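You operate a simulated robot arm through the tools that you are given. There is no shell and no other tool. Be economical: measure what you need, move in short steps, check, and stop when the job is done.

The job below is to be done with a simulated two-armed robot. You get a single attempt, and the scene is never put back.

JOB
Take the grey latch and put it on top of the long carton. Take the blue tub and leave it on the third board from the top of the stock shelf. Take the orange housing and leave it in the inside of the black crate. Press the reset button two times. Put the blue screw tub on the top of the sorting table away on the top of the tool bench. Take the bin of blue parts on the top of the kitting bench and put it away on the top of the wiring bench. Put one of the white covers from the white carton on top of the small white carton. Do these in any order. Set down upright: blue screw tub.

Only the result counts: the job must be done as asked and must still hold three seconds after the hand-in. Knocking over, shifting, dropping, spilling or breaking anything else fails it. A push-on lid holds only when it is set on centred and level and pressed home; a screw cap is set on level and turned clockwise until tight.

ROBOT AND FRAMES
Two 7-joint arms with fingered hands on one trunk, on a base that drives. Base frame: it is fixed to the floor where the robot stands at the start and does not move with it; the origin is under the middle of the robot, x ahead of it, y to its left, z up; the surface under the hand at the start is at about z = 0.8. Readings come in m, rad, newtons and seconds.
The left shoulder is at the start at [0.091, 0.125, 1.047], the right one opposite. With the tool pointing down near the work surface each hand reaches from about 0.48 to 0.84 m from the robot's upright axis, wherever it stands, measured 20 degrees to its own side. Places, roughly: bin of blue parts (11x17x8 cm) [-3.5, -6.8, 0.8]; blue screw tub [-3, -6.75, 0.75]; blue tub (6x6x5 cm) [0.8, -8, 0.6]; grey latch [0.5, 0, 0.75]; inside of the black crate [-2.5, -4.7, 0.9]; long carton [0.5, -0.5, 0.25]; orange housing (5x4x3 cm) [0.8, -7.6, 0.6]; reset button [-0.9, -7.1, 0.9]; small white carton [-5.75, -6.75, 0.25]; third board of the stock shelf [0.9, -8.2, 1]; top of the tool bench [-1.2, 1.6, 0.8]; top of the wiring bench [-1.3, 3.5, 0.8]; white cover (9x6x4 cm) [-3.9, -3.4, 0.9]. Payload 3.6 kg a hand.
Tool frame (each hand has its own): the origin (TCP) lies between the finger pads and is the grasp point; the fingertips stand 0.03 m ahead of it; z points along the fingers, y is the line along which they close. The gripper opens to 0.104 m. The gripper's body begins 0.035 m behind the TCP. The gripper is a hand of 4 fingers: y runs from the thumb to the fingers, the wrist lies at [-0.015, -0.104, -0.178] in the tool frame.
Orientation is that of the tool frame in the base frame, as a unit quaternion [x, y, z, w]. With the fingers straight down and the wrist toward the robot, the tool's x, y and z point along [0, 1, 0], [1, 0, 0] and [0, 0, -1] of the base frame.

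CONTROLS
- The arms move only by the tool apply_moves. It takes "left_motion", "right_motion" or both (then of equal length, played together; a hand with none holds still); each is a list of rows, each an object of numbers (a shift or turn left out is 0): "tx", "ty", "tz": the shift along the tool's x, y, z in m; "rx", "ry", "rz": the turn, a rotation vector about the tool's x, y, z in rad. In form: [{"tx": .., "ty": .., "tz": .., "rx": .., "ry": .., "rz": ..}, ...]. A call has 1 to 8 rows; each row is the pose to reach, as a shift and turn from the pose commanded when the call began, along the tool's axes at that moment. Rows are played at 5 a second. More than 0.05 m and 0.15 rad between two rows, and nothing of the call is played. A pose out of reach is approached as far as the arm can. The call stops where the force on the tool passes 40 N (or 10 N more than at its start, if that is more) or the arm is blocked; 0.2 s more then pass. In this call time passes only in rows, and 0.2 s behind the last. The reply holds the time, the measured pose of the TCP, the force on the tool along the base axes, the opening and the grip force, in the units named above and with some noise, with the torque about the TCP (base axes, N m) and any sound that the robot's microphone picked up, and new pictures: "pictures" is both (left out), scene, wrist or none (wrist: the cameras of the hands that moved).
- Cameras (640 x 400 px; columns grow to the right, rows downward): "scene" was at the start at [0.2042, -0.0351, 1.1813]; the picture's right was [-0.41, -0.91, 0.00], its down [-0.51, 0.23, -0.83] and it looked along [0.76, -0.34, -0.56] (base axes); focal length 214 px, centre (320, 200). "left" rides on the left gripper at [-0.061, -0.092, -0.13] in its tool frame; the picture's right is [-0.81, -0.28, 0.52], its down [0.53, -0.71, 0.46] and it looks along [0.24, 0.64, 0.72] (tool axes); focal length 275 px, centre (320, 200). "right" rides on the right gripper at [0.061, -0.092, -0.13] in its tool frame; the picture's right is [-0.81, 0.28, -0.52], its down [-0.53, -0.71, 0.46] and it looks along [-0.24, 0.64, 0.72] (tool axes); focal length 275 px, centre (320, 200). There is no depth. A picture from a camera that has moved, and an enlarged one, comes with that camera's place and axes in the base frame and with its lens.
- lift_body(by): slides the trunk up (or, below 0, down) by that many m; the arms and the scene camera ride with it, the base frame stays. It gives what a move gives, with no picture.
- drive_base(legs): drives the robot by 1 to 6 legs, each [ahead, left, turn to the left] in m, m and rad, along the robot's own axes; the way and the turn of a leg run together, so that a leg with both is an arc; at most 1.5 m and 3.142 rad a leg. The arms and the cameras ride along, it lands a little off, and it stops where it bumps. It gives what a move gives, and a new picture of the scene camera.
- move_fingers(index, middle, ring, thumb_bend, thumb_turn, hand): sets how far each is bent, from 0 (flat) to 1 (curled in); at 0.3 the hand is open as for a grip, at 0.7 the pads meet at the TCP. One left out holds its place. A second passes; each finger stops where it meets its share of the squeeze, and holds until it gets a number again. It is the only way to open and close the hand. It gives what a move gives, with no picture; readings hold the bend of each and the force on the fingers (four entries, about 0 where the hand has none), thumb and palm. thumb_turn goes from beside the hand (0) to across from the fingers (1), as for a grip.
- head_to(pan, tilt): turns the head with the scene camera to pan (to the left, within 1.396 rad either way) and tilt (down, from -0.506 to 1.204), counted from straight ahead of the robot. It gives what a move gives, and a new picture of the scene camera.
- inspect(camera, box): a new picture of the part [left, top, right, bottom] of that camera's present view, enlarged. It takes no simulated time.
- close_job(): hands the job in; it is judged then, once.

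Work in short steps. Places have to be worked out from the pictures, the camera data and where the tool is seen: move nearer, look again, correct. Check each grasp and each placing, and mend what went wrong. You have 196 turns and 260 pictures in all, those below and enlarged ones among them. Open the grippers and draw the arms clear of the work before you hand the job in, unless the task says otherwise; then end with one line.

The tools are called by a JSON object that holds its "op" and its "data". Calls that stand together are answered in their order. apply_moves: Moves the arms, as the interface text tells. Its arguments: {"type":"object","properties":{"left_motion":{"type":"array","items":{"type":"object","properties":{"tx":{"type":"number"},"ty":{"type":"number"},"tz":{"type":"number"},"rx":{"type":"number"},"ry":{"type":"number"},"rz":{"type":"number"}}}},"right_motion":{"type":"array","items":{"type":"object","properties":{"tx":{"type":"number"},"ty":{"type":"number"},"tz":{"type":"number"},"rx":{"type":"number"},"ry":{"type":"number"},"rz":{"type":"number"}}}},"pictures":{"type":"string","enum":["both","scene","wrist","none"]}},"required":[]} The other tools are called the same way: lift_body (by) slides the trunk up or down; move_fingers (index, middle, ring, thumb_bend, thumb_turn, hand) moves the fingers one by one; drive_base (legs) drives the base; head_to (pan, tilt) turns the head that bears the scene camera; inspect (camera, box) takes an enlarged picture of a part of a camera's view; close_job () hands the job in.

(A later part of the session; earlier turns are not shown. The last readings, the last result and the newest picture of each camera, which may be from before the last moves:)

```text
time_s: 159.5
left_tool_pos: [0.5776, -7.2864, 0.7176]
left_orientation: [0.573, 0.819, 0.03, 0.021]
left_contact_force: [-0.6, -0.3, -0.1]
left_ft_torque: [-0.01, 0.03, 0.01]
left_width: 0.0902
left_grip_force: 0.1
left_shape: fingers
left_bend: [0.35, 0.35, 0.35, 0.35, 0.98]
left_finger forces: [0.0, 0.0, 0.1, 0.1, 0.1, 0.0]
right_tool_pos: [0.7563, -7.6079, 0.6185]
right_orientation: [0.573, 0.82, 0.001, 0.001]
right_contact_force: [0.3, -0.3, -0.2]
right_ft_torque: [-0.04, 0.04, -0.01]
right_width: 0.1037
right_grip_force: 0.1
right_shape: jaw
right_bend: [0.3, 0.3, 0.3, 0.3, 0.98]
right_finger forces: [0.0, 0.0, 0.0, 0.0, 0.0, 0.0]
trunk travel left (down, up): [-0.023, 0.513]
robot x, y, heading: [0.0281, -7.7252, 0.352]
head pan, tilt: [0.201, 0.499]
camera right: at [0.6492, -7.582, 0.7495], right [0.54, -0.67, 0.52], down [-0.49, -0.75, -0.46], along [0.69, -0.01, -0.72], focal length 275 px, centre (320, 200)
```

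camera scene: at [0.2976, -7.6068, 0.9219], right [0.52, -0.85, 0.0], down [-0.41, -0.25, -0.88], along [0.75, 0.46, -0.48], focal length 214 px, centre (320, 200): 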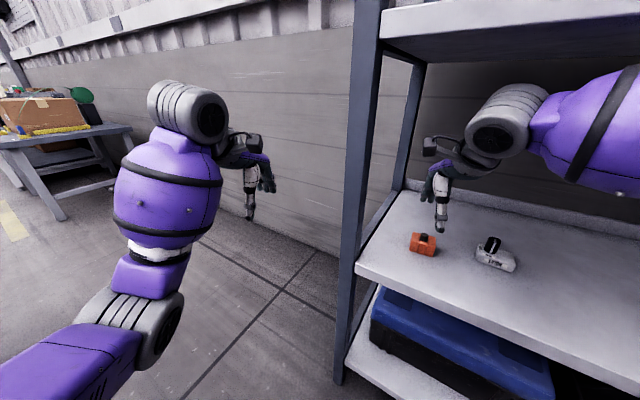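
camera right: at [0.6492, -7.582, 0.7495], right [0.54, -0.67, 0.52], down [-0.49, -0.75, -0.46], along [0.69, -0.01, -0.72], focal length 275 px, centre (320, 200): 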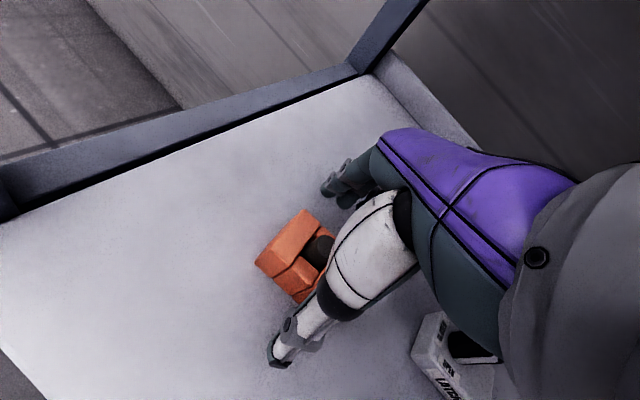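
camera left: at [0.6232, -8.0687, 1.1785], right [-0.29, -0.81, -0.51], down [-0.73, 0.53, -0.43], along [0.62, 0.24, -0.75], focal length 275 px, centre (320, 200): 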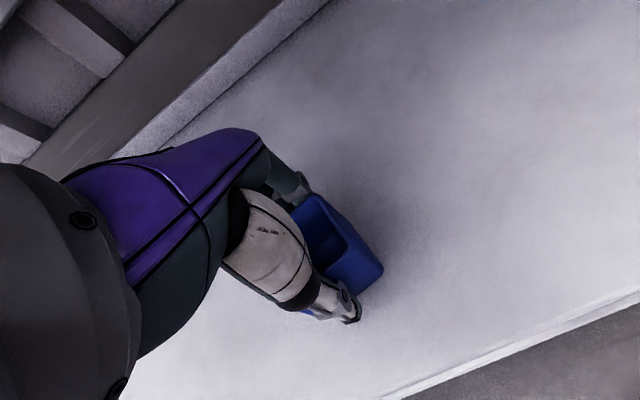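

Good alignment. A bit lower and close.

{"op": "apply_moves", "data": {"right_motion": [{"tz": 0.005}], "pictures": "none"}}

{"op": "move_fingers", "data": {"hand": "right", "index": 0.7, "middle": 0.7, "ring": 0.7, "thumb_bend": 0.7, "thumb_turn": 1}}

{"op": "apply_moves", "data": {"right_motion": [{"tz": -0.02}, {"tz": -0.05}], "pictures": "wrist"}}

```text
time_s: 159.9
left_tool_pos: [0.5784, -7.2857, 0.7173]
left_orientation: [0.573, 0.819, 0.03, 0.021]
left_contact_force: [0.9, 0.8, 0.3]
left_ft_torque: [0.02, 0.0, -0.02]
left_width: 0.0904
left_grip_force: 0.1
left_shape: fingers
left_bend: [0.35, 0.35, 0.35, 0.35, 0.98]
left_finger forces: [0.0, 0.0, 0.0, 0.0, 0.0, 0.1]
right_tool_pos: [0.7561, -7.6079, 0.6148]
right_orientation: [0.572, 0.82, -0.001, 0.0]
right_contact_force: [0.2, 0.3, 0.3]
right_ft_torque: [0.03, 0.03, -0.04]
right_width: 0.1038
right_grip_force: 0.1
right_shape: jaw
right_bend: [0.3, 0.3, 0.3, 0.3, 0.98]
right_finger forces: [0.1, 0.0, 0.1, 0.1, 0.0, 0.0]
trunk travel left (down, up): [-0.023, 0.513]
robot x, y, heading: [0.0295, -7.7268, 0.352]
head pan, tilt: [0.201, 0.499]
```

```text
time_s: 160.9
left_tool_pos: [0.5778, -7.2854, 0.716]
left_orientation: [0.572, 0.819, 0.03, 0.02]
left_contact_force: [0.2, -0.7, 0.5]
left_ft_torque: [0.02, 0.02, 0.03]
left_width: 0.0904
left_grip_force: 0.0
left_shape: fingers
left_bend: [0.35, 0.35, 0.35, 0.35, 0.98]
left_finger forces: [0.1, 0.0, 0.0, 0.1, 0.1, 0.1]
right_tool_pos: [0.758, -7.6081, 0.6153]
right_orientation: [0.573, 0.819, 0.0, 0.0]
right_contact_force: [0.1, 0.9, 0.0]
right_ft_torque: [-0.01, -0.06, 0.0]
right_width: 0.0377
right_grip_force: 16.4
right_shape: fingers
right_bend: [0.59, 0.63, 0.66, 0.55, 1.0]
right_finger forces: [7.1, 6.4, 3.2, 0.1, 16.5, 0.0]
trunk travel left (down, up): [-0.023, 0.513]
robot x, y, heading: [0.0258, -7.7252, 0.351]
head pan, tilt: [0.201, 0.499]
```

```text
time_s: 161.5
left_tool_pos: [0.5768, -7.286, 0.7171]
left_orientation: [0.572, 0.82, 0.03, 0.021]
left_contact_force: [-0.2, 0.5, -0.2]
left_ft_torque: [0.01, 0.02, 0.02]
left_width: 0.0904
left_grip_force: 0.0
left_shape: fingers
left_bend: [0.35, 0.35, 0.35, 0.35, 0.98]
left_finger forces: [0.0, 0.0, 0.0, 0.0, 0.0, 0.1]
right_tool_pos: [0.7557, -7.6081, 0.6648]
right_orientation: [0.573, 0.82, 0.0, 0.0]
right_contact_force: [0.3, -0.5, -1.1]
right_ft_torque: [0.02, -0.01, 0.02]
right_width: 0.0378
right_grip_force: 15.7
right_shape: fingers
right_bend: [0.59, 0.63, 0.66, 0.55, 1.0]
right_finger forces: [7.0, 6.1, 3.0, 0.0, 16.5, 0.0]
trunk travel left (down, up): [-0.023, 0.513]
robot x, y, heading: [0.0266, -7.7234, 0.348]
head pan, tilt: [0.201, 0.499]
camera right: at [0.6493, -7.5823, 0.7949], right [0.54, -0.67, 0.52], down [-0.49, -0.75, -0.46], along [0.69, -0.01, -0.72], focal length 275 px, centre (320, 200)
```

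right: 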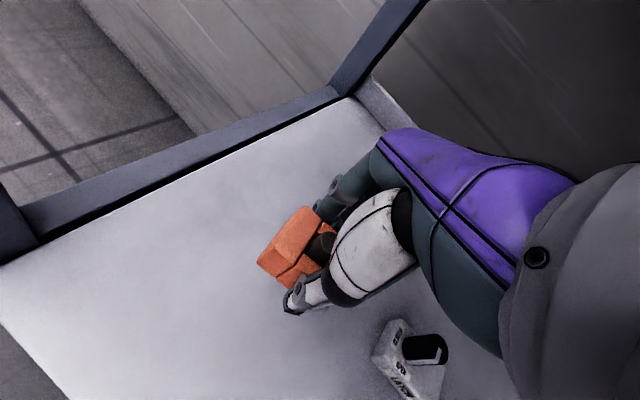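

The housing is held. I'll back out, then raise the trunk and turn toward the bench with the reset button.

{"op": "drive_base", "data": {"legs": [[-0.48, -0.0, 0.0], [0, -0.28, 0]]}}

{"op": "lift_body", "data": {"by": 0.27}}

{"op": "drive_base", "data": {"legs": [[0, 0, 1.22]]}}

{"op": "head_to", "data": {"pan": 0.3, "tilt": 0.3}}

```text
time_s: 167.0
left_tool_pos: [0.2216, -7.7208, 0.7162]
left_orientation: [0.575, 0.817, 0.029, 0.02]
left_contact_force: [0.4, -0.1, 0.3]
left_ft_torque: [-0.02, 0.01, 0.0]
left_width: 0.0901
left_grip_force: 0.1
left_shape: fingers
left_bend: [0.35, 0.35, 0.35, 0.35, 0.98]
left_finger forces: [0.0, 0.0, 0.0, 0.1, 0.0, 0.1]
right_tool_pos: [0.3979, -8.0435, 0.665]
right_orientation: [0.574, 0.819, -0.001, 0.001]
right_contact_force: [-0.1, -0.3, -0.5]
right_ft_torque: [0.03, -0.02, 0.02]
right_width: 0.0376
right_grip_force: 16.4
right_shape: fingers
right_bend: [0.59, 0.63, 0.66, 0.55, 1.0]
right_finger forces: [6.9, 6.0, 3.1, 0.0, 16.5, 0.1]
trunk travel left (down, up): [-0.023, 0.513]
robot x, y, heading: [-0.3318, -8.1549, 0.348]
head pan, tilt: [0.201, 0.499]
camera scene: at [-0.0604, -8.0384, 0.9219], right [0.52, -0.85, 0.0], down [-0.41, -0.25, -0.88], along [0.75, 0.46, -0.48], focal length 214 px, centre (320, 200)
```

scene: 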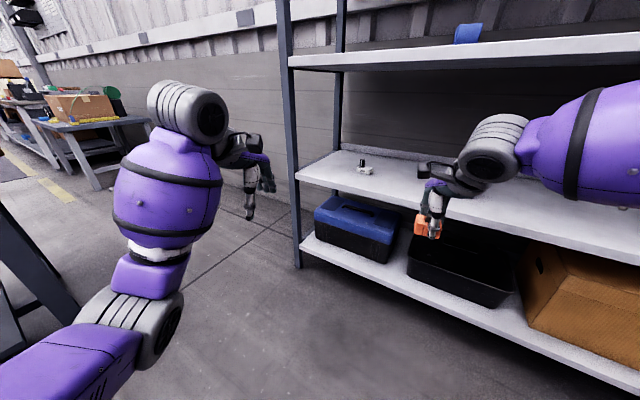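

```text
time_s: 169.8
left_tool_pos: [0.2216, -7.7185, 0.9864]
left_orientation: [0.575, 0.817, 0.03, 0.02]
left_contact_force: [-0.7, -0.2, 0.2]
left_ft_torque: [0.0, -0.03, -0.01]
left_width: 0.0904
left_grip_force: 0.1
left_shape: fingers
left_bend: [0.35, 0.35, 0.35, 0.35, 0.98]
left_finger forces: [0.1, 0.0, 0.0, 0.0, 0.1, 0.1]
right_tool_pos: [0.3727, -8.053, 1.0302]
right_orientation: [0.574, 0.816, 0.06, 0.042]
right_contact_force: [0.1, -0.1, -0.9]
right_ft_torque: [-0.03, -0.02, 0.0]
right_width: 0.0376
right_grip_force: 16.6
right_shape: fingers
right_bend: [0.59, 0.63, 0.66, 0.55, 1.0]
right_finger forces: [7.1, 6.0, 3.0, 0.1, 16.5, 0.0]
trunk travel left (down, up): [-0.293, 0.243]
robot x, y, heading: [-0.3313, -8.1557, 0.347]
head pan, tilt: [0.201, 0.499]
```

```text
time_s: 173.2
left_tool_pos: [-0.547, -7.4858, 0.9869]
left_orientation: [0.006, 0.999, 0.036, 0.0]
left_contact_force: [0.1, 0.0, -0.2]
left_ft_torque: [0.04, 0.03, 0.02]
left_width: 0.0904
left_grip_force: 0.1
left_shape: fingers
left_bend: [0.35, 0.35, 0.35, 0.35, 0.98]
left_finger forces: [0.0, 0.0, 0.0, 0.0, 0.0, 0.1]
right_tool_pos: [-0.1832, -7.4622, 1.0308]
right_orientation: [0.006, 0.997, 0.074, 0.0]
right_contact_force: [-0.4, 0.1, -1.7]
right_ft_torque: [-0.01, -0.03, 0.0]
right_width: 0.0372
right_grip_force: 15.8
right_shape: fingers
right_bend: [0.59, 0.64, 0.66, 0.55, 1.0]
right_finger forces: [6.7, 5.7, 3.0, 0.0, 15.9, 0.1]
trunk travel left (down, up): [-0.293, 0.243]
robot x, y, heading: [-0.3315, -8.1615, 1.56]
head pan, tilt: [0.201, 0.499]
camera scene: at [-0.3469, -7.9461, 1.207], right [0.98, 0.19, 0.0], down [0.09, -0.47, -0.88], along [-0.16, 0.86, -0.48], focal length 214 px, centre (320, 200)
```

scene: 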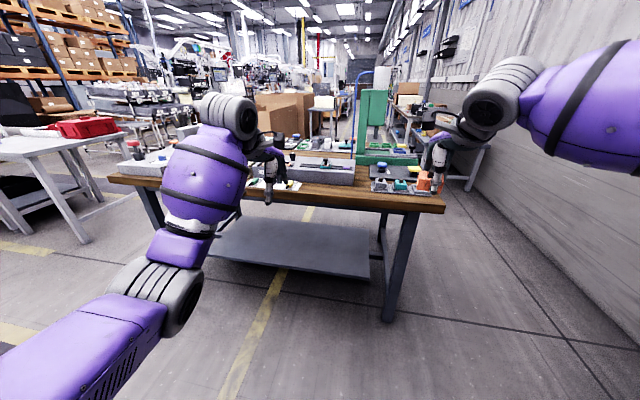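

```text
time_s: 173.9
left_tool_pos: [-0.5472, -7.4858, 0.9867]
left_orientation: [0.006, 0.999, 0.036, 0.0]
left_contact_force: [-0.5, 0.3, -0.2]
left_ft_torque: [0.01, 0.03, 0.01]
left_width: 0.0904
left_grip_force: 0.0
left_shape: fingers
left_bend: [0.35, 0.35, 0.35, 0.35, 0.98]
left_finger forces: [0.0, 0.0, 0.0, 0.0, 0.0, 0.1]
right_tool_pos: [-0.1837, -7.4608, 1.031]
right_orientation: [0.006, 0.997, 0.074, 0.0]
right_contact_force: [0.3, 0.1, -1.2]
right_ft_torque: [-0.03, -0.02, 0.02]
right_width: 0.0371
right_grip_force: 15.6
right_shape: fingers
right_bend: [0.59, 0.64, 0.66, 0.55, 1.0]
right_finger forces: [6.8, 5.8, 3.0, 0.0, 15.8, 0.1]
trunk travel left (down, up): [-0.293, 0.243]
robot x, y, heading: [-0.3285, -8.16, 1.559]
head pan, tilt: [0.3, 0.3]
camera scene: at [-0.3563, -7.9459, 1.2253], right [0.96, 0.28, 0.0], down [0.08, -0.28, -0.96], along [-0.27, 0.92, -0.3], focal length 214 px, centre (320, 200)
```

scene: 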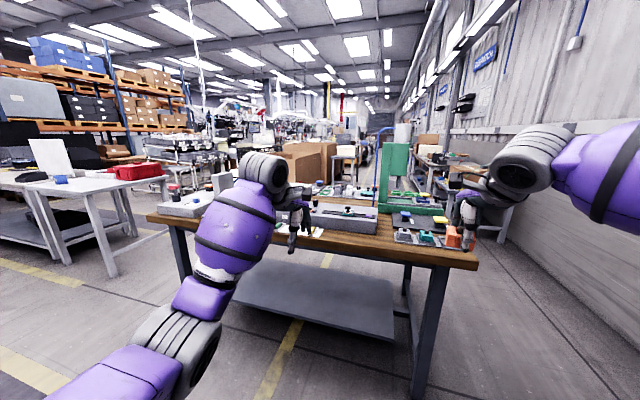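

The button should be behind the left forearm in this view. I'll drive left along the bench and inspect.

{"op": "drive_base", "data": {"legs": [[0.0, 0.35, 0.0]]}}

{"op": "head_to", "data": {"pan": 0.0, "tilt": 0.6}}

{"op": "inspect", "data": {"camera": "scene", "box": [200, 40, 520, 240]}}

```text
time_s: 177.6
left_tool_pos: [-0.8984, -7.4816, 0.9871]
left_orientation: [0.006, 0.999, 0.036, 0.0]
left_contact_force: [-0.2, 0.7, 0.9]
left_ft_torque: [-0.01, -0.04, -0.01]
left_width: 0.0904
left_grip_force: 0.0
left_shape: fingers
left_bend: [0.35, 0.35, 0.35, 0.35, 0.98]
left_finger forces: [0.1, 0.0, 0.1, 0.1, 0.1, 0.0]
right_tool_pos: [-0.5336, -7.4572, 1.0307]
right_orientation: [0.005, 0.997, 0.074, 0.0]
right_contact_force: [0.0, 0.8, -0.8]
right_ft_torque: [-0.02, 0.01, 0.05]
right_width: 0.0372
right_grip_force: 15.7
right_shape: fingers
right_bend: [0.59, 0.64, 0.66, 0.55, 1.0]
right_finger forces: [6.6, 5.8, 3.0, 0.0, 15.7, 0.1]
trunk travel left (down, up): [-0.293, 0.243]
robot x, y, heading: [-0.6811, -8.1533, 1.557]
head pan, tilt: [0.3, 0.3]
camera scene: at [-0.7068, -7.9418, 1.2254], right [0.96, 0.28, 0.0], down [0.08, -0.28, -0.96], along [-0.27, 0.92, -0.3], focal length 214 px, centre (320, 200)
```

scene: 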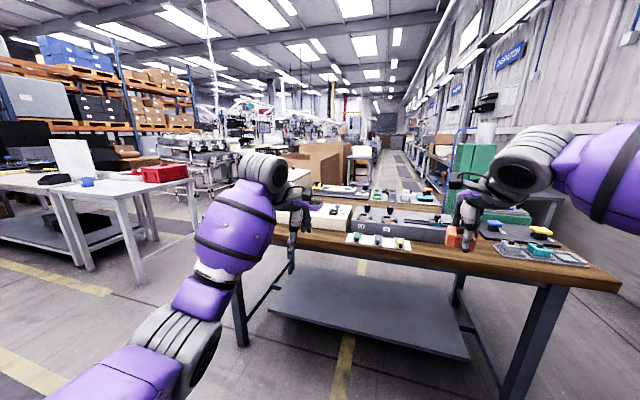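

```text
time_s: 178.4
left_tool_pos: [-0.897, -7.482, 0.9871]
left_orientation: [0.006, 0.999, 0.035, 0.0]
left_contact_force: [0.6, -0.2, 0.8]
left_ft_torque: [-0.01, -0.02, -0.02]
left_width: 0.0901
left_grip_force: 0.0
left_shape: fingers
left_bend: [0.35, 0.35, 0.35, 0.35, 0.98]
left_finger forces: [0.0, 0.1, 0.0, 0.0, 0.1, 0.0]
right_tool_pos: [-0.5336, -7.458, 1.0311]
right_orientation: [0.007, 0.997, 0.074, 0.0]
right_contact_force: [0.2, -0.6, -1.0]
right_ft_torque: [0.0, -0.01, 0.0]
right_width: 0.0373
right_grip_force: 15.3
right_shape: fingers
right_bend: [0.59, 0.64, 0.66, 0.55, 1.0]
right_finger forces: [6.8, 5.8, 3.0, 0.0, 15.8, 0.1]
trunk travel left (down, up): [-0.293, 0.243]
robot x, y, heading: [-0.6825, -8.1529, 1.558]
head pan, tilt: [0.0, 0.6]
camera scene: at [-0.6791, -7.9429, 1.1979], right [1.0, -0.01, 0.0], down [-0.01, -0.56, -0.83], along [0.01, 0.83, -0.56], focal length 214 px, centre (320, 200)
```

scene: 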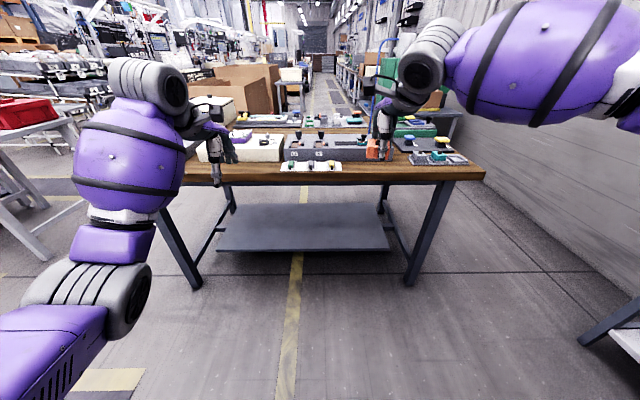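

```text
2.00 times, centred on (360, 140) of scene
camera zoom: at [-0.6791, -7.9429, 1.1979], right [1.0, -0.01, 0.0], down [-0.01, -0.56, -0.83], along [0.01, 0.83, -0.56], focal length 429 px, centre (240, 320)
```

zoom: 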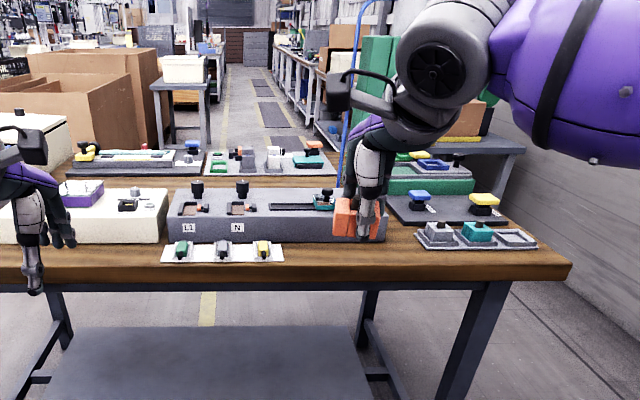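

The cream box with the black part at the left is where the button should be; zooming in closer.

{"op": "inspect", "data": {"camera": "scene", "box": [180, 110, 300, 185]}}

{"op": "inspect", "data": {"camera": "left", "box": [0, 0, 640, 400]}}

```text
5.33 times, centred on (240, 148) of scene
camera zoom: at [-0.6791, -7.9429, 1.1979], right [1.0, -0.01, 0.0], down [-0.01, -0.56, -0.83], along [0.01, 0.83, -0.56], focal length 1144 px, centre (747, 480)
```

zoom: 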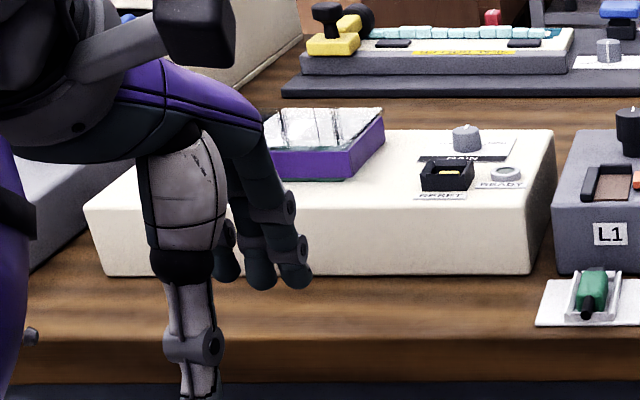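

```text
1.00 times, centred on (320, 200) of left (not enlarged: the box is as wide or as high as the picture)
camera zoom: at [-0.8371, -7.5839, 1.1109], right [0.81, -0.25, -0.54], down [-0.54, -0.67, -0.51], along [-0.24, 0.7, -0.68], focal length 275 px, centre (320, 200)
```

zoom: 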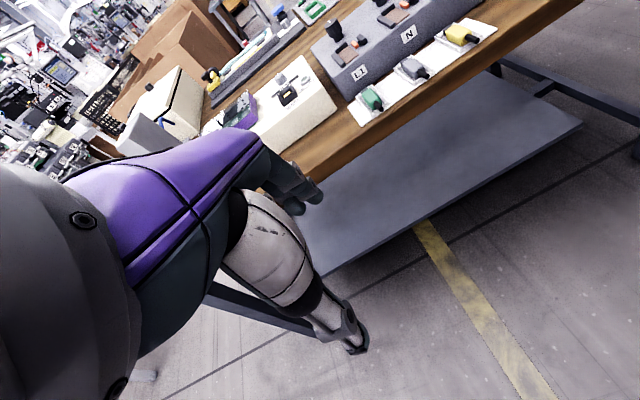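

The RESET button sits in a small square guard on the cream box at about (-0.88, -7.2). I'll shape the left hand into a thin pinch (middle finger + thumb), raise both hands and drive closer.

{"op": "move_fingers", "data": {"hand": "left", "index": 1.0, "ring": 1.0, "middle": 0.68, "thumb_bend": 0.65, "thumb_turn": 1.0}}

{"op": "apply_moves", "data": {"left_motion": [{"tz": -0.04}, {"tz": -0.07}], "right_motion": [{"tz": -0.04}, {"tz": -0.08}], "pictures": "none"}}

{"op": "drive_base", "data": {"legs": [[0.2, 0.0, 0.0]]}}

{"op": "inspect", "data": {"camera": "left", "box": [0, 0, 640, 400]}}

```text
time_s: 179.4
left_tool_pos: [-0.8976, -7.4825, 0.9861]
left_orientation: [0.006, 0.999, 0.036, 0.0]
left_contact_force: [-0.6, 0.0, 0.0]
left_ft_torque: [0.03, 0.01, -0.01]
left_width: 0.0342
left_grip_force: 0.0
left_shape: fingers
left_bend: [0.93, 0.68, 1.0, 0.64, 1.0]
left_finger forces: [0.1, 0.0, 0.0, 0.0, 0.1, 0.0]
right_tool_pos: [-0.5339, -7.4576, 1.0306]
right_orientation: [0.006, 0.997, 0.074, 0.001]
right_contact_force: [-0.1, 0.6, -1.5]
right_ft_torque: [-0.01, 0.0, -0.01]
right_width: 0.0369
right_grip_force: 15.3
right_shape: fingers
right_bend: [0.59, 0.64, 0.66, 0.55, 1.0]
right_finger forces: [6.8, 5.8, 3.0, 0.0, 15.8, 0.0]
trunk travel left (down, up): [-0.293, 0.243]
robot x, y, heading: [-0.6815, -8.1492, 1.558]
head pan, tilt: [0.0, 0.6]
```

```text
time_s: 180.0
left_tool_pos: [-0.8978, -7.4882, 1.058]
left_orientation: [0.006, 0.999, 0.037, 0.001]
left_contact_force: [-0.5, 0.5, 0.3]
left_ft_torque: [0.01, 0.03, -0.01]
left_width: 0.0481
left_grip_force: 0.0
left_shape: fingers
left_bend: [1.0, 0.68, 1.0, 0.65, 1.0]
left_finger forces: [0.1, 0.0, 0.1, 0.0, 0.0, 0.0]
right_tool_pos: [-0.5097, -7.4702, 1.1094]
right_orientation: [0.006, 0.997, 0.075, 0.001]
right_contact_force: [0.3, 0.0, -1.1]
right_ft_torque: [0.0, -0.02, -0.01]
right_width: 0.0371
right_grip_force: 15.7
right_shape: fingers
right_bend: [0.59, 0.64, 0.66, 0.55, 1.0]
right_finger forces: [6.9, 5.8, 3.2, 0.1, 16.0, 0.0]
right hand out of reach, approached as far as the arm can: row 2
trunk travel left (down, up): [-0.293, 0.243]
robot x, y, heading: [-0.68, -8.1513, 1.557]
head pan, tilt: [0.0, 0.6]
```

```text
time_s: 181.6
left_tool_pos: [-0.893, -7.2869, 1.0568]
left_orientation: [0.006, 0.999, 0.035, -0.001]
left_contact_force: [0.3, -0.7, -0.2]
left_ft_torque: [-0.02, -0.01, 0.02]
left_width: 0.0486
left_grip_force: 0.0
left_shape: fingers
left_bend: [1.0, 0.68, 1.0, 0.65, 1.0]
left_finger forces: [0.1, 0.0, 0.0, 0.0, 0.1, 0.0]
right_tool_pos: [-0.5049, -7.2695, 1.1096]
right_orientation: [0.008, 0.997, 0.074, 0.0]
right_contact_force: [0.6, 0.4, -0.4]
right_ft_torque: [-0.03, -0.05, -0.01]
right_width: 0.0372
right_grip_force: 15.6
right_shape: fingers
right_bend: [0.59, 0.64, 0.66, 0.55, 1.0]
right_finger forces: [6.7, 5.7, 3.1, 0.1, 15.9, 0.1]
trunk travel left (down, up): [-0.293, 0.243]
robot x, y, heading: [-0.6795, -7.9547, 1.556]
head pan, tilt: [0.0, 0.6]
camera scene: at [-0.6757, -7.7433, 1.1978], right [1.0, -0.01, 0.0], down [-0.01, -0.57, -0.82], along [0.01, 0.82, -0.57], focal length 214 px, centre (320, 200)
```

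scene: 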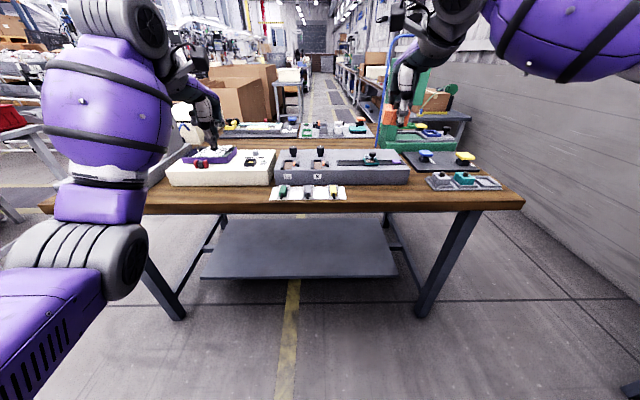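

```text
1.00 times, centred on (320, 200) of left (not enlarged: the box is as wide or as high as the picture)
camera zoom: at [-0.8333, -7.3885, 1.1806], right [0.81, -0.25, -0.54], down [-0.54, -0.67, -0.51], along [-0.23, 0.7, -0.68], focal length 275 px, centre (320, 200)
```

zoom: 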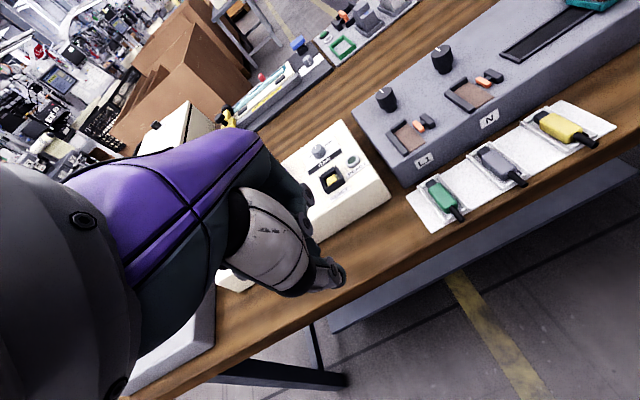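

Triangulation puts the button at about (-0.905, -7.04, 0.87). I'll drive 0.2 m closer and look at the fingertips and button together.

{"op": "drive_base", "data": {"legs": [[0.21, 0.0, 0.0]]}}

{"op": "inspect", "data": {"camera": "left", "box": [200, 150, 520, 350]}}

{"op": "inspect", "data": {"camera": "scene", "box": [140, 80, 340, 220]}}

```text
time_s: 183.2
left_tool_pos: [-0.8903, -7.0768, 1.0567]
left_orientation: [0.008, 0.999, 0.036, 0.0]
left_contact_force: [-0.4, 0.6, 0.7]
left_ft_torque: [-0.04, 0.01, 0.0]
left_width: 0.0483
left_grip_force: 0.1
left_shape: fingers
left_bend: [1.0, 0.68, 1.0, 0.65, 1.0]
left_finger forces: [0.1, 0.1, 0.1, 0.0, 0.0, 0.0]
right_tool_pos: [-0.5015, -7.0612, 1.1088]
right_orientation: [0.008, 0.997, 0.074, 0.001]
right_contact_force: [0.2, 0.2, -0.6]
right_ft_torque: [-0.03, -0.01, 0.0]
right_width: 0.037
right_grip_force: 16.0
right_shape: fingers
right_bend: [0.59, 0.64, 0.66, 0.55, 1.0]
right_finger forces: [6.7, 5.9, 3.1, 0.0, 15.9, 0.0]
trunk travel left (down, up): [-0.293, 0.243]
robot x, y, heading: [-0.6755, -7.7399, 1.553]
head pan, tilt: [0.0, 0.6]
camera scene: at [-0.6724, -7.5338, 1.1978], right [1.0, -0.02, 0.0], down [-0.01, -0.57, -0.82], along [0.01, 0.82, -0.57], focal length 214 px, centre (320, 200)
```

scene: 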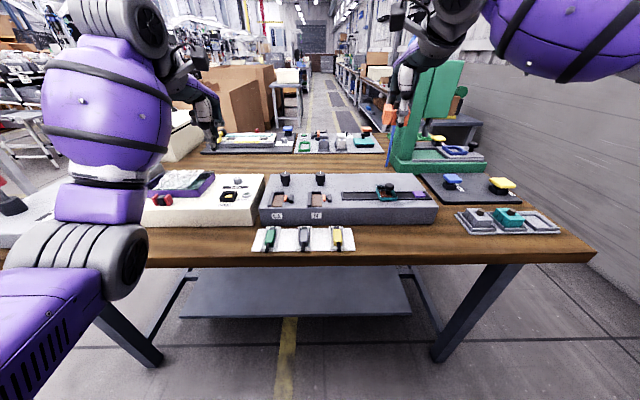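

```text
2.00 times, centred on (360, 250) of left
camera zoom: at [-0.8297, -7.1789, 1.1806], right [0.81, -0.25, -0.54], down [-0.54, -0.67, -0.51], along [-0.23, 0.7, -0.68], focal length 551 px, centre (240, 100)
```

zoom: 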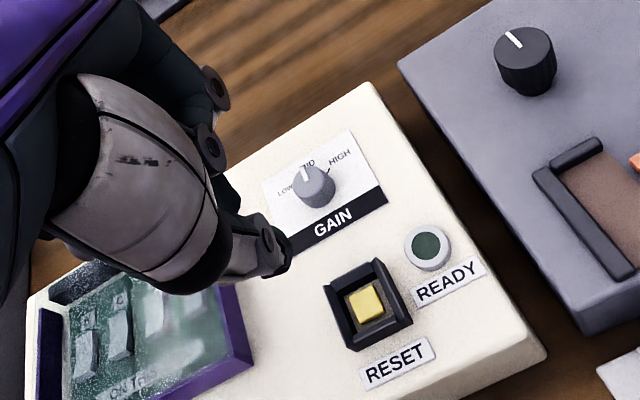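

```text
2.86 times, centred on (240, 150) of scene
camera zoom: at [-0.6724, -7.5338, 1.1978], right [1.0, -0.02, 0.0], down [-0.01, -0.57, -0.82], along [0.01, 0.82, -0.57], focal length 613 px, centre (549, 343)
```

zoom: 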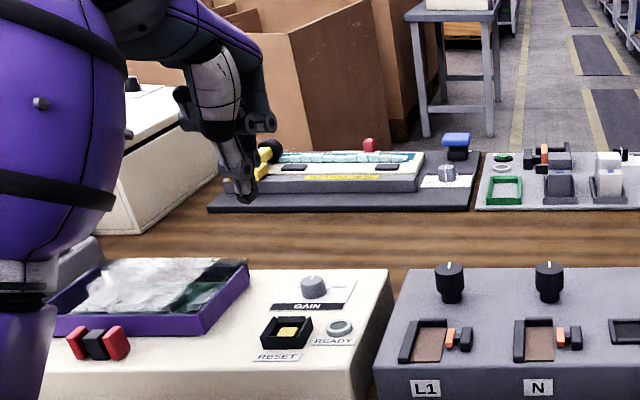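

The yellow button is at about (-0.903, -7.061, 0.886). I'll curl the middle finger too and use the thumb tip, now at (-0.889, -7.093, 1.026), as the presser; then align and lower partway.

{"op": "move_fingers", "data": {"hand": "left", "middle": 1.0}}

{"op": "apply_moves", "data": {"left_motion": [{"tx": 0.014, "ty": 0.022}, {"tx": 0.014, "ty": 0.022, "tz": 0.04}, {"tx": 0.014, "ty": 0.022, "tz": 0.08}], "pictures": "none"}}

{"op": "inspect", "data": {"camera": "left", "box": [200, 150, 520, 350]}}

{"op": "inspect", "data": {"camera": "scene", "box": [160, 110, 320, 230]}}

```text
time_s: 184.2
left_tool_pos: [-0.8896, -7.0773, 1.0568]
left_orientation: [0.008, 0.999, 0.036, 0.0]
left_contact_force: [1.3, -0.2, 0.3]
left_ft_torque: [0.02, -0.03, 0.0]
left_width: 0.0484
left_grip_force: 0.0
left_shape: fingers
left_bend: [1.0, 1.0, 1.0, 0.65, 1.0]
left_finger forces: [0.1, 0.0, 0.0, 0.0, 0.0, 0.1]
right_tool_pos: [-0.502, -7.062, 1.1094]
right_orientation: [0.008, 0.997, 0.075, 0.001]
right_contact_force: [1.0, 0.9, -1.0]
right_ft_torque: [-0.03, 0.02, -0.02]
right_width: 0.0372
right_grip_force: 15.8
right_shape: fingers
right_bend: [0.59, 0.64, 0.66, 0.55, 1.0]
right_finger forces: [6.9, 5.7, 3.1, 0.0, 15.8, 0.1]
trunk travel left (down, up): [-0.293, 0.243]
robot x, y, heading: [-0.6771, -7.7428, 1.556]
head pan, tilt: [0.0, 0.6]
```

```text
time_s: 185.0
left_tool_pos: [-0.903, -7.0482, 0.9772]
left_orientation: [0.008, 0.999, 0.037, 0.0]
left_contact_force: [-0.2, 0.2, -0.1]
left_ft_torque: [-0.04, 0.0, 0.0]
left_width: 0.0481
left_grip_force: 0.1
left_shape: fingers
left_bend: [1.0, 1.0, 1.0, 0.65, 1.0]
left_finger forces: [0.0, 0.1, 0.0, 0.0, 0.1, 0.0]
right_tool_pos: [-0.5025, -7.0597, 1.1091]
right_orientation: [0.007, 0.997, 0.075, 0.0]
right_contact_force: [-0.3, 0.5, -0.4]
right_ft_torque: [0.0, 0.01, 0.02]
right_width: 0.037
right_grip_force: 15.9
right_shape: fingers
right_bend: [0.59, 0.64, 0.66, 0.55, 1.0]
right_finger forces: [6.8, 5.8, 3.1, 0.0, 15.9, 0.0]
trunk travel left (down, up): [-0.293, 0.243]
robot x, y, heading: [-0.6748, -7.7432, 1.562]
head pan, tilt: [0.0, 0.6]
```

```text
2.00 times, centred on (360, 250) of left
camera zoom: at [-0.8433, -7.1506, 1.1017], right [0.81, -0.25, -0.54], down [-0.54, -0.67, -0.51], along [-0.23, 0.7, -0.68], focal length 551 px, centre (240, 100)
```

zoom: 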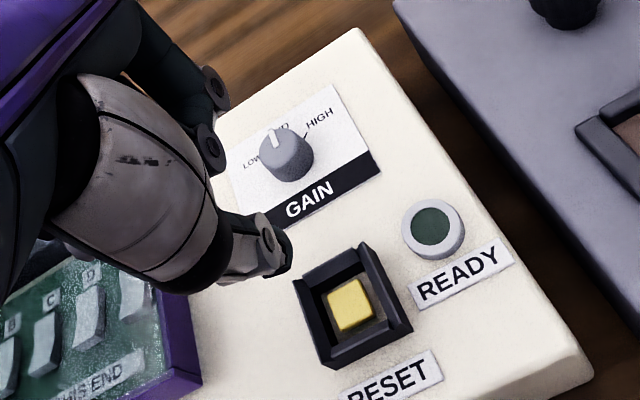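

```text
3.33 times, centred on (240, 170) of scene
camera zoom: at [-0.6725, -7.5342, 1.1978], right [1.0, -0.02, 0.0], down [-0.01, -0.57, -0.82], along [0.01, 0.82, -0.57], focal length 715 px, centre (587, 300)
```

zoom: 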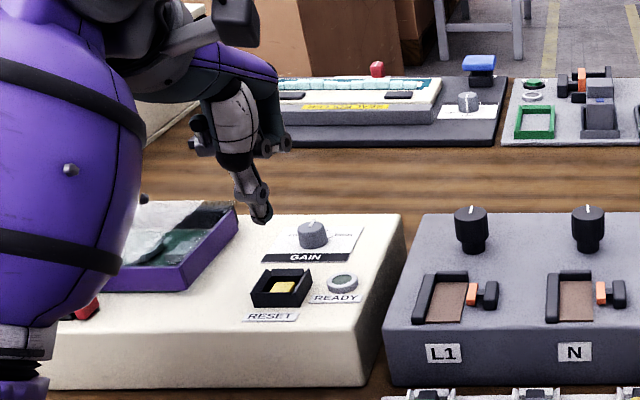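

The thumb tip (-0.901, -7.065, 0.947) lines up above the button (-0.903, -7.061, 0.884). Lowering slowly to contact.

{"op": "apply_moves", "data": {"left_motion": [{"tx": 0.002, "tz": 0.03}, {"tx": 0.002, "tz": 0.05}, {"tx": 0.002, "tz": 0.058}, {"tx": 0.002, "tz": 0.063}, {"tx": 0.002, "tz": 0.068}], "pictures": "wrist"}}

```text
time_s: 186.2
left_tool_pos: [-0.9055, -7.0453, 0.9143]
left_orientation: [0.008, 0.999, 0.041, 0.0]
left_contact_force: [0.2, -4.0, 18.2]
left_ft_torque: [-0.39, -0.07, -0.02]
left_width: 0.0479
left_grip_force: 8.6
left_shape: fingers
left_bend: [1.0, 1.0, 1.0, 0.66, 1.0]
left_finger forces: [0.1, 0.1, 0.0, 0.0, 17.6, 0.0]
right_tool_pos: [-0.501, -7.0624, 1.1104]
right_orientation: [0.008, 0.997, 0.076, 0.001]
right_contact_force: [-0.4, -0.2, -0.9]
right_ft_torque: [-0.03, 0.04, 0.03]
right_width: 0.037
right_grip_force: 15.2
right_shape: fingers
right_bend: [0.59, 0.64, 0.66, 0.55, 1.0]
right_finger forces: [6.8, 5.8, 3.1, 0.0, 15.9, 0.1]
trunk travel left (down, up): [-0.293, 0.243]
robot x, y, heading: [-0.6764, -7.7436, 1.554]
head pan, tilt: [0.0, 0.6]
heard: click
camera left: at [-0.8448, -7.1482, 1.038], right [0.81, -0.24, -0.54], down [-0.54, -0.67, -0.51], along [-0.23, 0.7, -0.67], focal length 275 px, centre (320, 200)
```

left: 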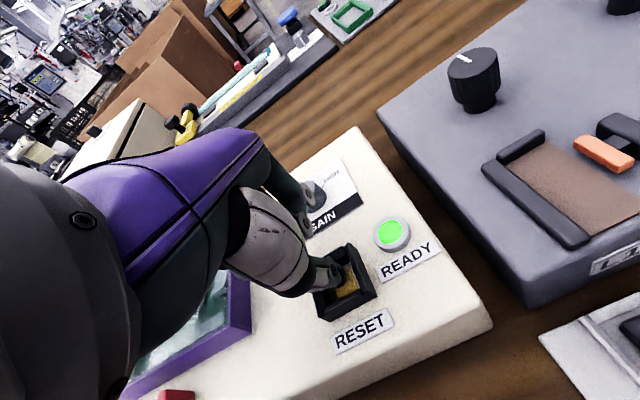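

A click was heard and the READY light is on, which is the first press. I'll release 2.5 cm and press the second time with the same motion.

{"op": "apply_moves", "data": {"left_motion": [{"tz": -0.01}, {"tz": -0.025}, {"tz": -0.025}], "pictures": "none"}}

{"op": "apply_moves", "data": {"left_motion": [{"tz": 0.01}, {"tz": 0.018}, {"tz": 0.022}, {"tz": 0.026}], "pictures": "wrist"}}

```text
time_s: 187.0
left_tool_pos: [-0.9048, -7.0455, 0.935]
left_orientation: [0.008, 0.999, 0.035, 0.0]
left_contact_force: [0.1, 0.8, -0.8]
left_ft_torque: [0.01, 0.05, -0.02]
left_width: 0.0481
left_grip_force: 0.2
left_shape: fingers
left_bend: [1.0, 1.0, 1.0, 0.65, 1.0]
left_finger forces: [0.0, 0.0, 0.0, 0.0, 0.1, 0.0]
right_tool_pos: [-0.5021, -7.0614, 1.1091]
right_orientation: [0.008, 0.997, 0.074, 0.001]
right_contact_force: [-0.8, 0.0, -1.3]
right_ft_torque: [0.0, -0.01, 0.0]
right_width: 0.0369
right_grip_force: 15.2
right_shape: fingers
right_bend: [0.59, 0.64, 0.66, 0.55, 1.0]
right_finger forces: [6.8, 5.9, 3.1, 0.1, 15.9, 0.1]
trunk travel left (down, up): [-0.293, 0.243]
robot x, y, heading: [-0.6729, -7.7426, 1.556]
head pan, tilt: [0.0, 0.6]
```

```text
time_s: 188.0
left_tool_pos: [-0.9047, -7.0454, 0.9145]
left_orientation: [0.008, 0.999, 0.041, 0.0]
left_contact_force: [-0.8, -3.8, 19.3]
left_ft_torque: [-0.43, -0.04, -0.03]
left_width: 0.0481
left_grip_force: 10.1
left_shape: fingers
left_bend: [1.0, 1.0, 1.0, 0.66, 1.0]
left_finger forces: [0.0, 0.0, 0.0, 0.0, 19.8, 0.0]
right_tool_pos: [-0.5022, -7.0636, 1.1106]
right_orientation: [0.007, 0.997, 0.076, 0.0]
right_contact_force: [0.3, -0.5, -0.7]
right_ft_torque: [0.04, 0.02, -0.01]
right_width: 0.037
right_grip_force: 16.0
right_shape: fingers
right_bend: [0.59, 0.64, 0.66, 0.55, 1.0]
right_finger forces: [6.9, 5.8, 3.1, 0.0, 15.8, 0.0]
trunk travel left (down, up): [-0.293, 0.243]
robot x, y, heading: [-0.6758, -7.7405, 1.552]
head pan, tilt: [0.0, 0.6]
heard: click
camera left: at [-0.8449, -7.1487, 1.0373], right [0.81, -0.24, -0.54], down [-0.54, -0.67, -0.51], along [-0.23, 0.7, -0.67], focal length 275 px, centre (320, 200)
```

left: 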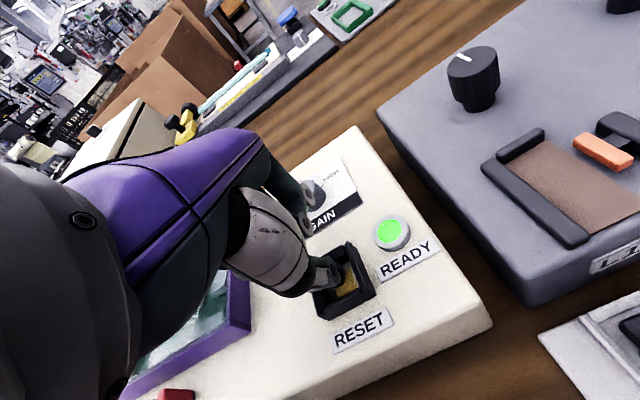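

Second click heard. I'll raise the hand, open the fingers, back away, and turn to face -x to survey the next places.

{"op": "apply_moves", "data": {"left_motion": [{"tz": -0.01}, {"tz": -0.05}, {"tz": -0.1}], "pictures": "none"}}

{"op": "drive_base", "data": {"legs": [[-0.5, 0.0, 0.0], [0, 0, 1.57]]}}

{"op": "move_fingers", "data": {"hand": "left", "index": 0.3, "middle": 0.3, "ring": 0.3, "thumb_bend": 0.3, "thumb_turn": 1.0}}

{"op": "head_to", "data": {"pan": -0.25, "tilt": 0.3}}

```text
time_s: 188.8
left_tool_pos: [-0.9064, -7.0504, 1.008]
left_orientation: [0.008, 0.999, 0.035, 0.001]
left_contact_force: [-0.8, -0.1, -0.6]
left_ft_torque: [-0.02, -0.02, 0.01]
left_width: 0.0481
left_grip_force: 0.1
left_shape: fingers
left_bend: [1.0, 1.0, 1.0, 0.65, 1.0]
left_finger forces: [0.0, 0.0, 0.1, 0.0, 0.0, 0.0]
right_tool_pos: [-0.5012, -7.0618, 1.1099]
right_orientation: [0.007, 0.997, 0.075, 0.0]
right_contact_force: [-0.1, 0.2, -1.2]
right_ft_torque: [-0.01, 0.01, 0.0]
right_width: 0.0371
right_grip_force: 15.6
right_shape: fingers
right_bend: [0.59, 0.64, 0.66, 0.55, 1.0]
right_finger forces: [6.8, 5.8, 3.1, 0.0, 15.9, 0.1]
trunk travel left (down, up): [-0.293, 0.243]
robot x, y, heading: [-0.6765, -7.7429, 1.556]
head pan, tilt: [0.0, 0.6]
```

```text
time_s: 191.4
left_tool_pos: [-0.9096, -7.4993, 1.0079]
left_orientation: [0.009, 0.999, 0.037, 0.001]
left_contact_force: [-0.8, 0.2, 0.5]
left_ft_torque: [-0.01, 0.01, -0.01]
left_width: 0.0479
left_grip_force: 0.0
left_shape: fingers
left_bend: [1.0, 1.0, 1.0, 0.65, 1.0]
left_finger forces: [0.1, 0.0, 0.0, 0.1, 0.0, 0.0]
right_tool_pos: [-0.5043, -7.5099, 1.1095]
right_orientation: [0.009, 0.997, 0.074, 0.001]
right_contact_force: [0.1, 0.0, -1.6]
right_ft_torque: [-0.01, 0.03, -0.02]
right_width: 0.0371
right_grip_force: 15.7
right_shape: fingers
right_bend: [0.59, 0.64, 0.66, 0.55, 1.0]
right_finger forces: [6.8, 5.8, 3.1, 0.0, 15.9, 0.0]
trunk travel left (down, up): [-0.293, 0.243]
robot x, y, heading: [-0.6836, -8.1932, 1.552]
head pan, tilt: [0.0, 0.6]
stopped in leg 1: the robot was blocked; the commanded pose is now the measured one
camera scene: at [-0.6764, -7.9825, 1.1981], right [1.0, -0.02, 0.0], down [-0.01, -0.56, -0.83], along [0.02, 0.83, -0.56], focal length 214 px, centre (320, 200)
```

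scene: 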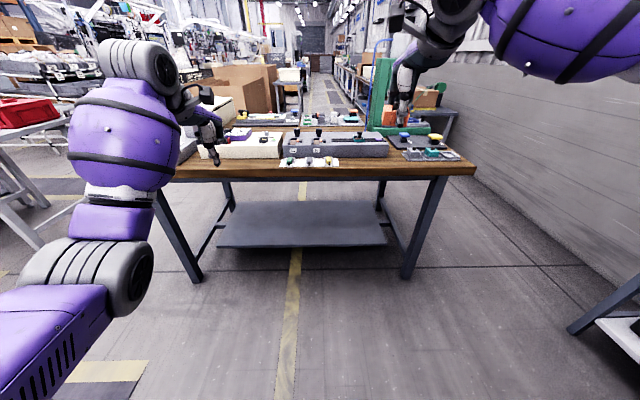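

```text
time_s: 192.4
left_tool_pos: [-0.9105, -7.4976, 1.0084]
left_orientation: [0.009, 0.999, 0.037, 0.0]
left_contact_force: [-0.2, 0.2, -0.1]
left_ft_torque: [0.03, 0.0, 0.01]
left_width: 0.1027
left_grip_force: 0.1
left_shape: fingers
left_bend: [0.3, 0.3, 0.3, 0.3, 0.98]
left_finger forces: [0.1, 0.1, 0.0, 0.0, 0.0, 0.0]
right_tool_pos: [-0.5059, -7.5099, 1.1092]
right_orientation: [0.009, 0.997, 0.074, 0.002]
right_contact_force: [0.3, 0.1, 0.1]
right_ft_torque: [-0.02, -0.01, 0.02]
right_width: 0.037
right_grip_force: 15.9
right_shape: fingers
right_bend: [0.59, 0.64, 0.66, 0.55, 1.0]
right_finger forces: [6.8, 5.8, 3.1, 0.1, 15.9, 0.0]
trunk travel left (down, up): [-0.293, 0.243]
robot x, y, heading: [-0.6795, -8.1911, 1.549]
head pan, tilt: [0.0, 0.6]
```

```text
time_s: 193.2
left_tool_pos: [-0.9093, -7.4975, 1.0079]
left_orientation: [0.009, 0.999, 0.036, 0.001]
left_contact_force: [-0.6, 0.0, 0.2]
left_ft_torque: [0.02, -0.02, 0.02]
left_width: 0.1025
left_grip_force: 0.1
left_shape: fingers
left_bend: [0.3, 0.3, 0.3, 0.3, 0.98]
left_finger forces: [0.1, 0.0, 0.0, 0.0, 0.1, 0.0]
right_tool_pos: [-0.5048, -7.5073, 1.1082]
right_orientation: [0.009, 0.997, 0.074, 0.002]
right_contact_force: [0.2, -0.3, -0.7]
right_ft_torque: [-0.01, 0.01, -0.01]
right_width: 0.0371
right_grip_force: 15.9
right_shape: fingers
right_bend: [0.59, 0.64, 0.66, 0.55, 1.0]
right_finger forces: [6.8, 5.8, 3.1, 0.0, 15.9, 0.0]
trunk travel left (down, up): [-0.293, 0.243]
robot x, y, heading: [-0.6839, -8.1866, 1.544]
head pan, tilt: [-0.25, 0.3]
camera scene: at [-0.654, -7.9795, 1.2253], right [0.96, -0.26, 0.0], down [-0.08, -0.29, -0.96], along [0.25, 0.92, -0.3], focal length 214 px, centre (320, 200)
```

scene: 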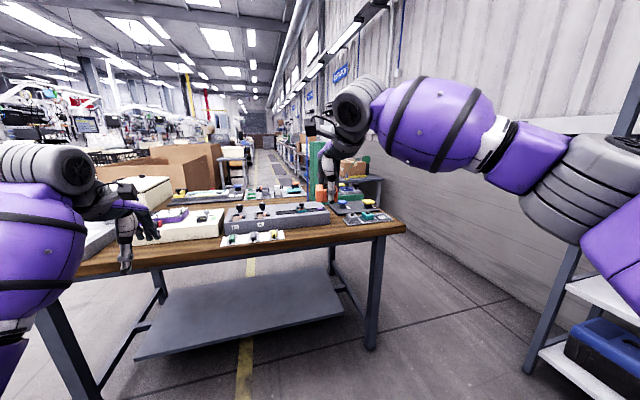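

I was blocked behind by something at about y≈-8.5. I'll move ahead a little, turn left, and check what is there.

{"op": "drive_base", "data": {"legs": [[0.12, 0.0, 0.0], [0, 0, 1.57]]}}

{"op": "head_to", "data": {"pan": 1.2, "tilt": 0.4}}

```text
time_s: 198.2
left_tool_pos: [-1.3765, -8.2844, 1.0077]
left_orientation: [-0.692, 0.721, 0.026, -0.025]
left_contact_force: [0.5, -0.5, 1.3]
left_ft_torque: [0.03, -0.01, 0.01]
left_width: 0.1027
left_grip_force: 0.2
left_shape: fingers
left_bend: [0.3, 0.3, 0.3, 0.3, 0.98]
left_finger forces: [0.1, 0.1, 0.1, 0.0, 0.1, 0.1]
right_tool_pos: [-1.3572, -7.879, 1.1088]
right_orientation: [-0.691, 0.719, 0.054, -0.05]
right_contact_force: [-0.2, -0.3, -1.5]
right_ft_torque: [-0.01, 0.0, -0.01]
right_width: 0.0365
right_grip_force: 15.1
right_shape: fingers
right_bend: [0.6, 0.64, 0.66, 0.56, 1.0]
right_finger forces: [6.5, 5.5, 3.0, 0.1, 15.1, 0.0]
trunk travel left (down, up): [-0.293, 0.243]
robot x, y, heading: [-0.6783, -8.0676, 3.099]
head pan, tilt: [-0.25, 0.3]
camera scene: at [-0.8876, -8.0374, 1.2254], right [0.29, 0.96, 0.0], down [0.28, -0.09, -0.96], along [-0.91, 0.28, -0.3], focal length 214 px, centre (320, 200)
```

scene: 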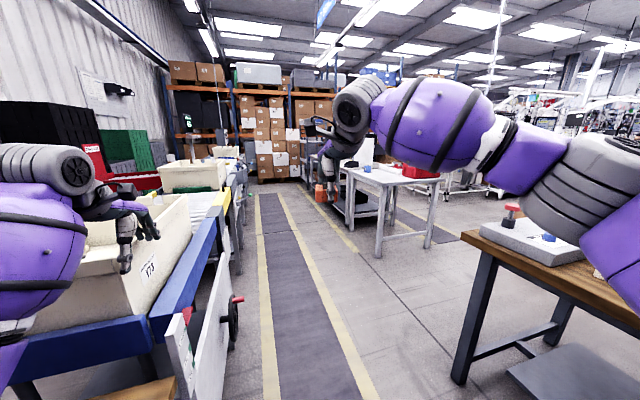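

```text
time_s: 199.8
left_tool_pos: [-1.3777, -8.2844, 1.008]
left_orientation: [-0.692, 0.721, 0.026, -0.025]
left_contact_force: [-0.6, 0.1, 0.2]
left_ft_torque: [0.0, -0.03, 0.01]
left_width: 0.1028
left_grip_force: 0.0
left_shape: fingers
left_bend: [0.3, 0.3, 0.3, 0.3, 0.98]
left_finger forces: [0.1, 0.0, 0.0, 0.1, 0.0, 0.0]
right_tool_pos: [-1.3562, -7.8801, 1.1094]
right_orientation: [-0.691, 0.719, 0.054, -0.051]
right_contact_force: [0.0, -0.6, 0.3]
right_ft_torque: [0.02, -0.01, -0.01]
right_width: 0.0371
right_grip_force: 15.4
right_shape: fingers
right_bend: [0.6, 0.64, 0.66, 0.56, 1.0]
right_finger forces: [6.5, 5.5, 3.0, 0.0, 15.1, 0.0]
trunk travel left (down, up): [-0.293, 0.243]
robot x, y, heading: [-0.6788, -8.0695, 3.099]
head pan, tilt: [1.201, 0.4]
camera scene: at [-0.8354, -8.1491, 1.2161], right [-0.92, 0.4, 0.0], down [0.16, 0.36, -0.92], along [-0.37, -0.84, -0.39], focal length 214 px, centre (320, 200)
```

scene: 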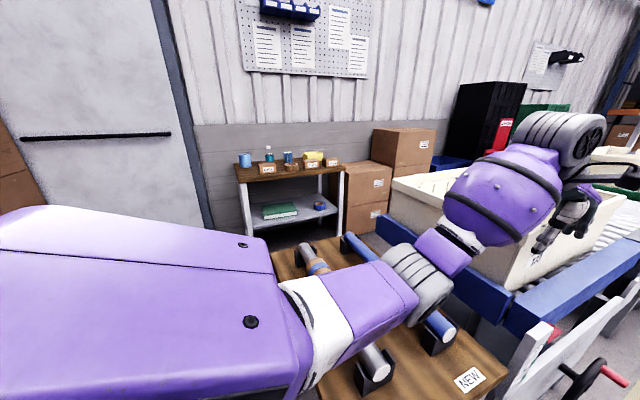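

A bench with tubes is behind and nothing was displaced. I'll go along the aisle at y≈-7.7 to x≈-2.0 and turn north, between the reset bench and the grey table.

{"op": "drive_base", "data": {"legs": [[0.05, -0.38, 0.04], [1.25, 0.0, 0.0], [0, 0, -1.57]]}}

{"op": "head_to", "data": {"pan": 0.35, "tilt": 0.3}}

```text
time_s: 213.5
left_tool_pos: [-2.2046, -6.9894, 1.0081]
left_orientation: [0.009, 0.999, 0.036, 0.001]
left_contact_force: [0.3, -0.6, -0.3]
left_ft_torque: [0.0, -0.02, 0.01]
left_width: 0.1028
left_grip_force: 0.1
left_shape: fingers
left_bend: [0.3, 0.3, 0.3, 0.3, 0.98]
left_finger forces: [0.1, 0.1, 0.0, 0.0, 0.0, 0.1]
right_tool_pos: [-1.8009, -7.0037, 1.1098]
right_orientation: [0.01, 0.997, 0.074, 0.001]
right_contact_force: [-0.2, 0.5, -0.4]
right_ft_torque: [-0.03, 0.0, 0.01]
right_width: 0.0356
right_grip_force: 14.8
right_shape: fingers
right_bend: [0.6, 0.64, 0.67, 0.56, 1.0]
right_finger forces: [6.3, 5.3, 3.1, 0.0, 14.5, 0.0]
trunk travel left (down, up): [-0.293, 0.243]
robot x, y, heading: [-1.9762, -7.6824, 1.549]
head pan, tilt: [1.201, 0.4]
camera scene: at [-2.0594, -7.5276, 1.2161], right [0.38, 0.93, 0.0], down [0.36, -0.15, -0.92], along [-0.85, 0.35, -0.39], focal length 214 px, centre (320, 200)
```

scene: 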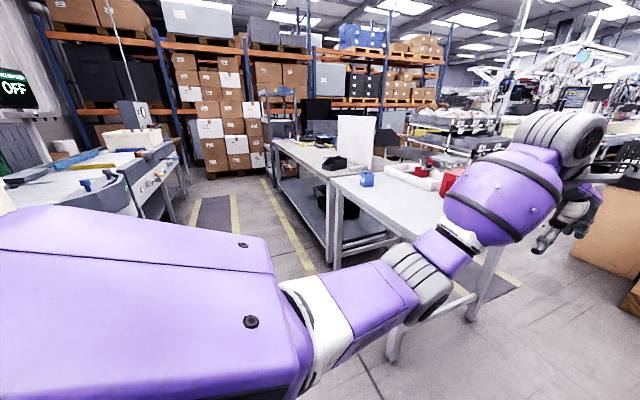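

```text
time_s: 214.7
left_tool_pos: [-2.2047, -6.9904, 1.0088]
left_orientation: [0.008, 0.999, 0.035, 0.0]
left_contact_force: [0.0, -0.5, -0.2]
left_ft_torque: [-0.01, 0.01, 0.01]
left_width: 0.1027
left_grip_force: 0.0
left_shape: fingers
left_bend: [0.3, 0.3, 0.3, 0.3, 0.98]
left_finger forces: [0.1, 0.1, 0.1, 0.1, 0.1, 0.0]
right_tool_pos: [-1.8005, -7.0031, 1.1081]
right_orientation: [0.009, 0.997, 0.074, 0.002]
right_contact_force: [0.9, 0.0, -0.7]
right_ft_torque: [0.03, -0.02, 0.0]
right_width: 0.036
right_grip_force: 15.2
right_shape: fingers
right_bend: [0.6, 0.64, 0.67, 0.56, 1.0]
right_finger forces: [6.4, 5.3, 3.0, 0.0, 14.5, 0.0]
trunk travel left (down, up): [-0.293, 0.243]
robot x, y, heading: [-1.9759, -7.6843, 1.547]
head pan, tilt: [0.351, 0.3]
camera scene: at [-2.0043, -7.4746, 1.2254], right [0.95, 0.33, 0.0], down [0.1, -0.28, -0.96], along [-0.31, 0.9, -0.3], focal length 214 px, centre (320, 200)
```

scene: 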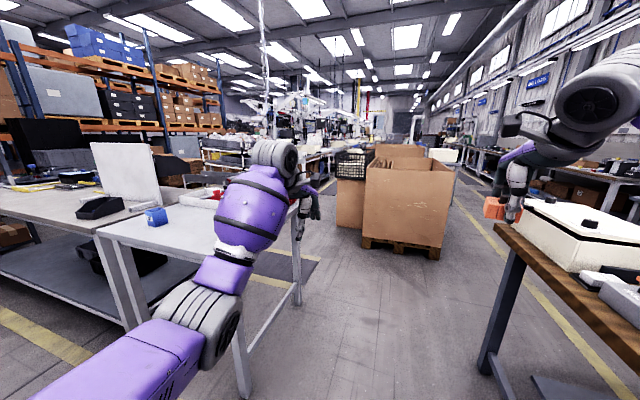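

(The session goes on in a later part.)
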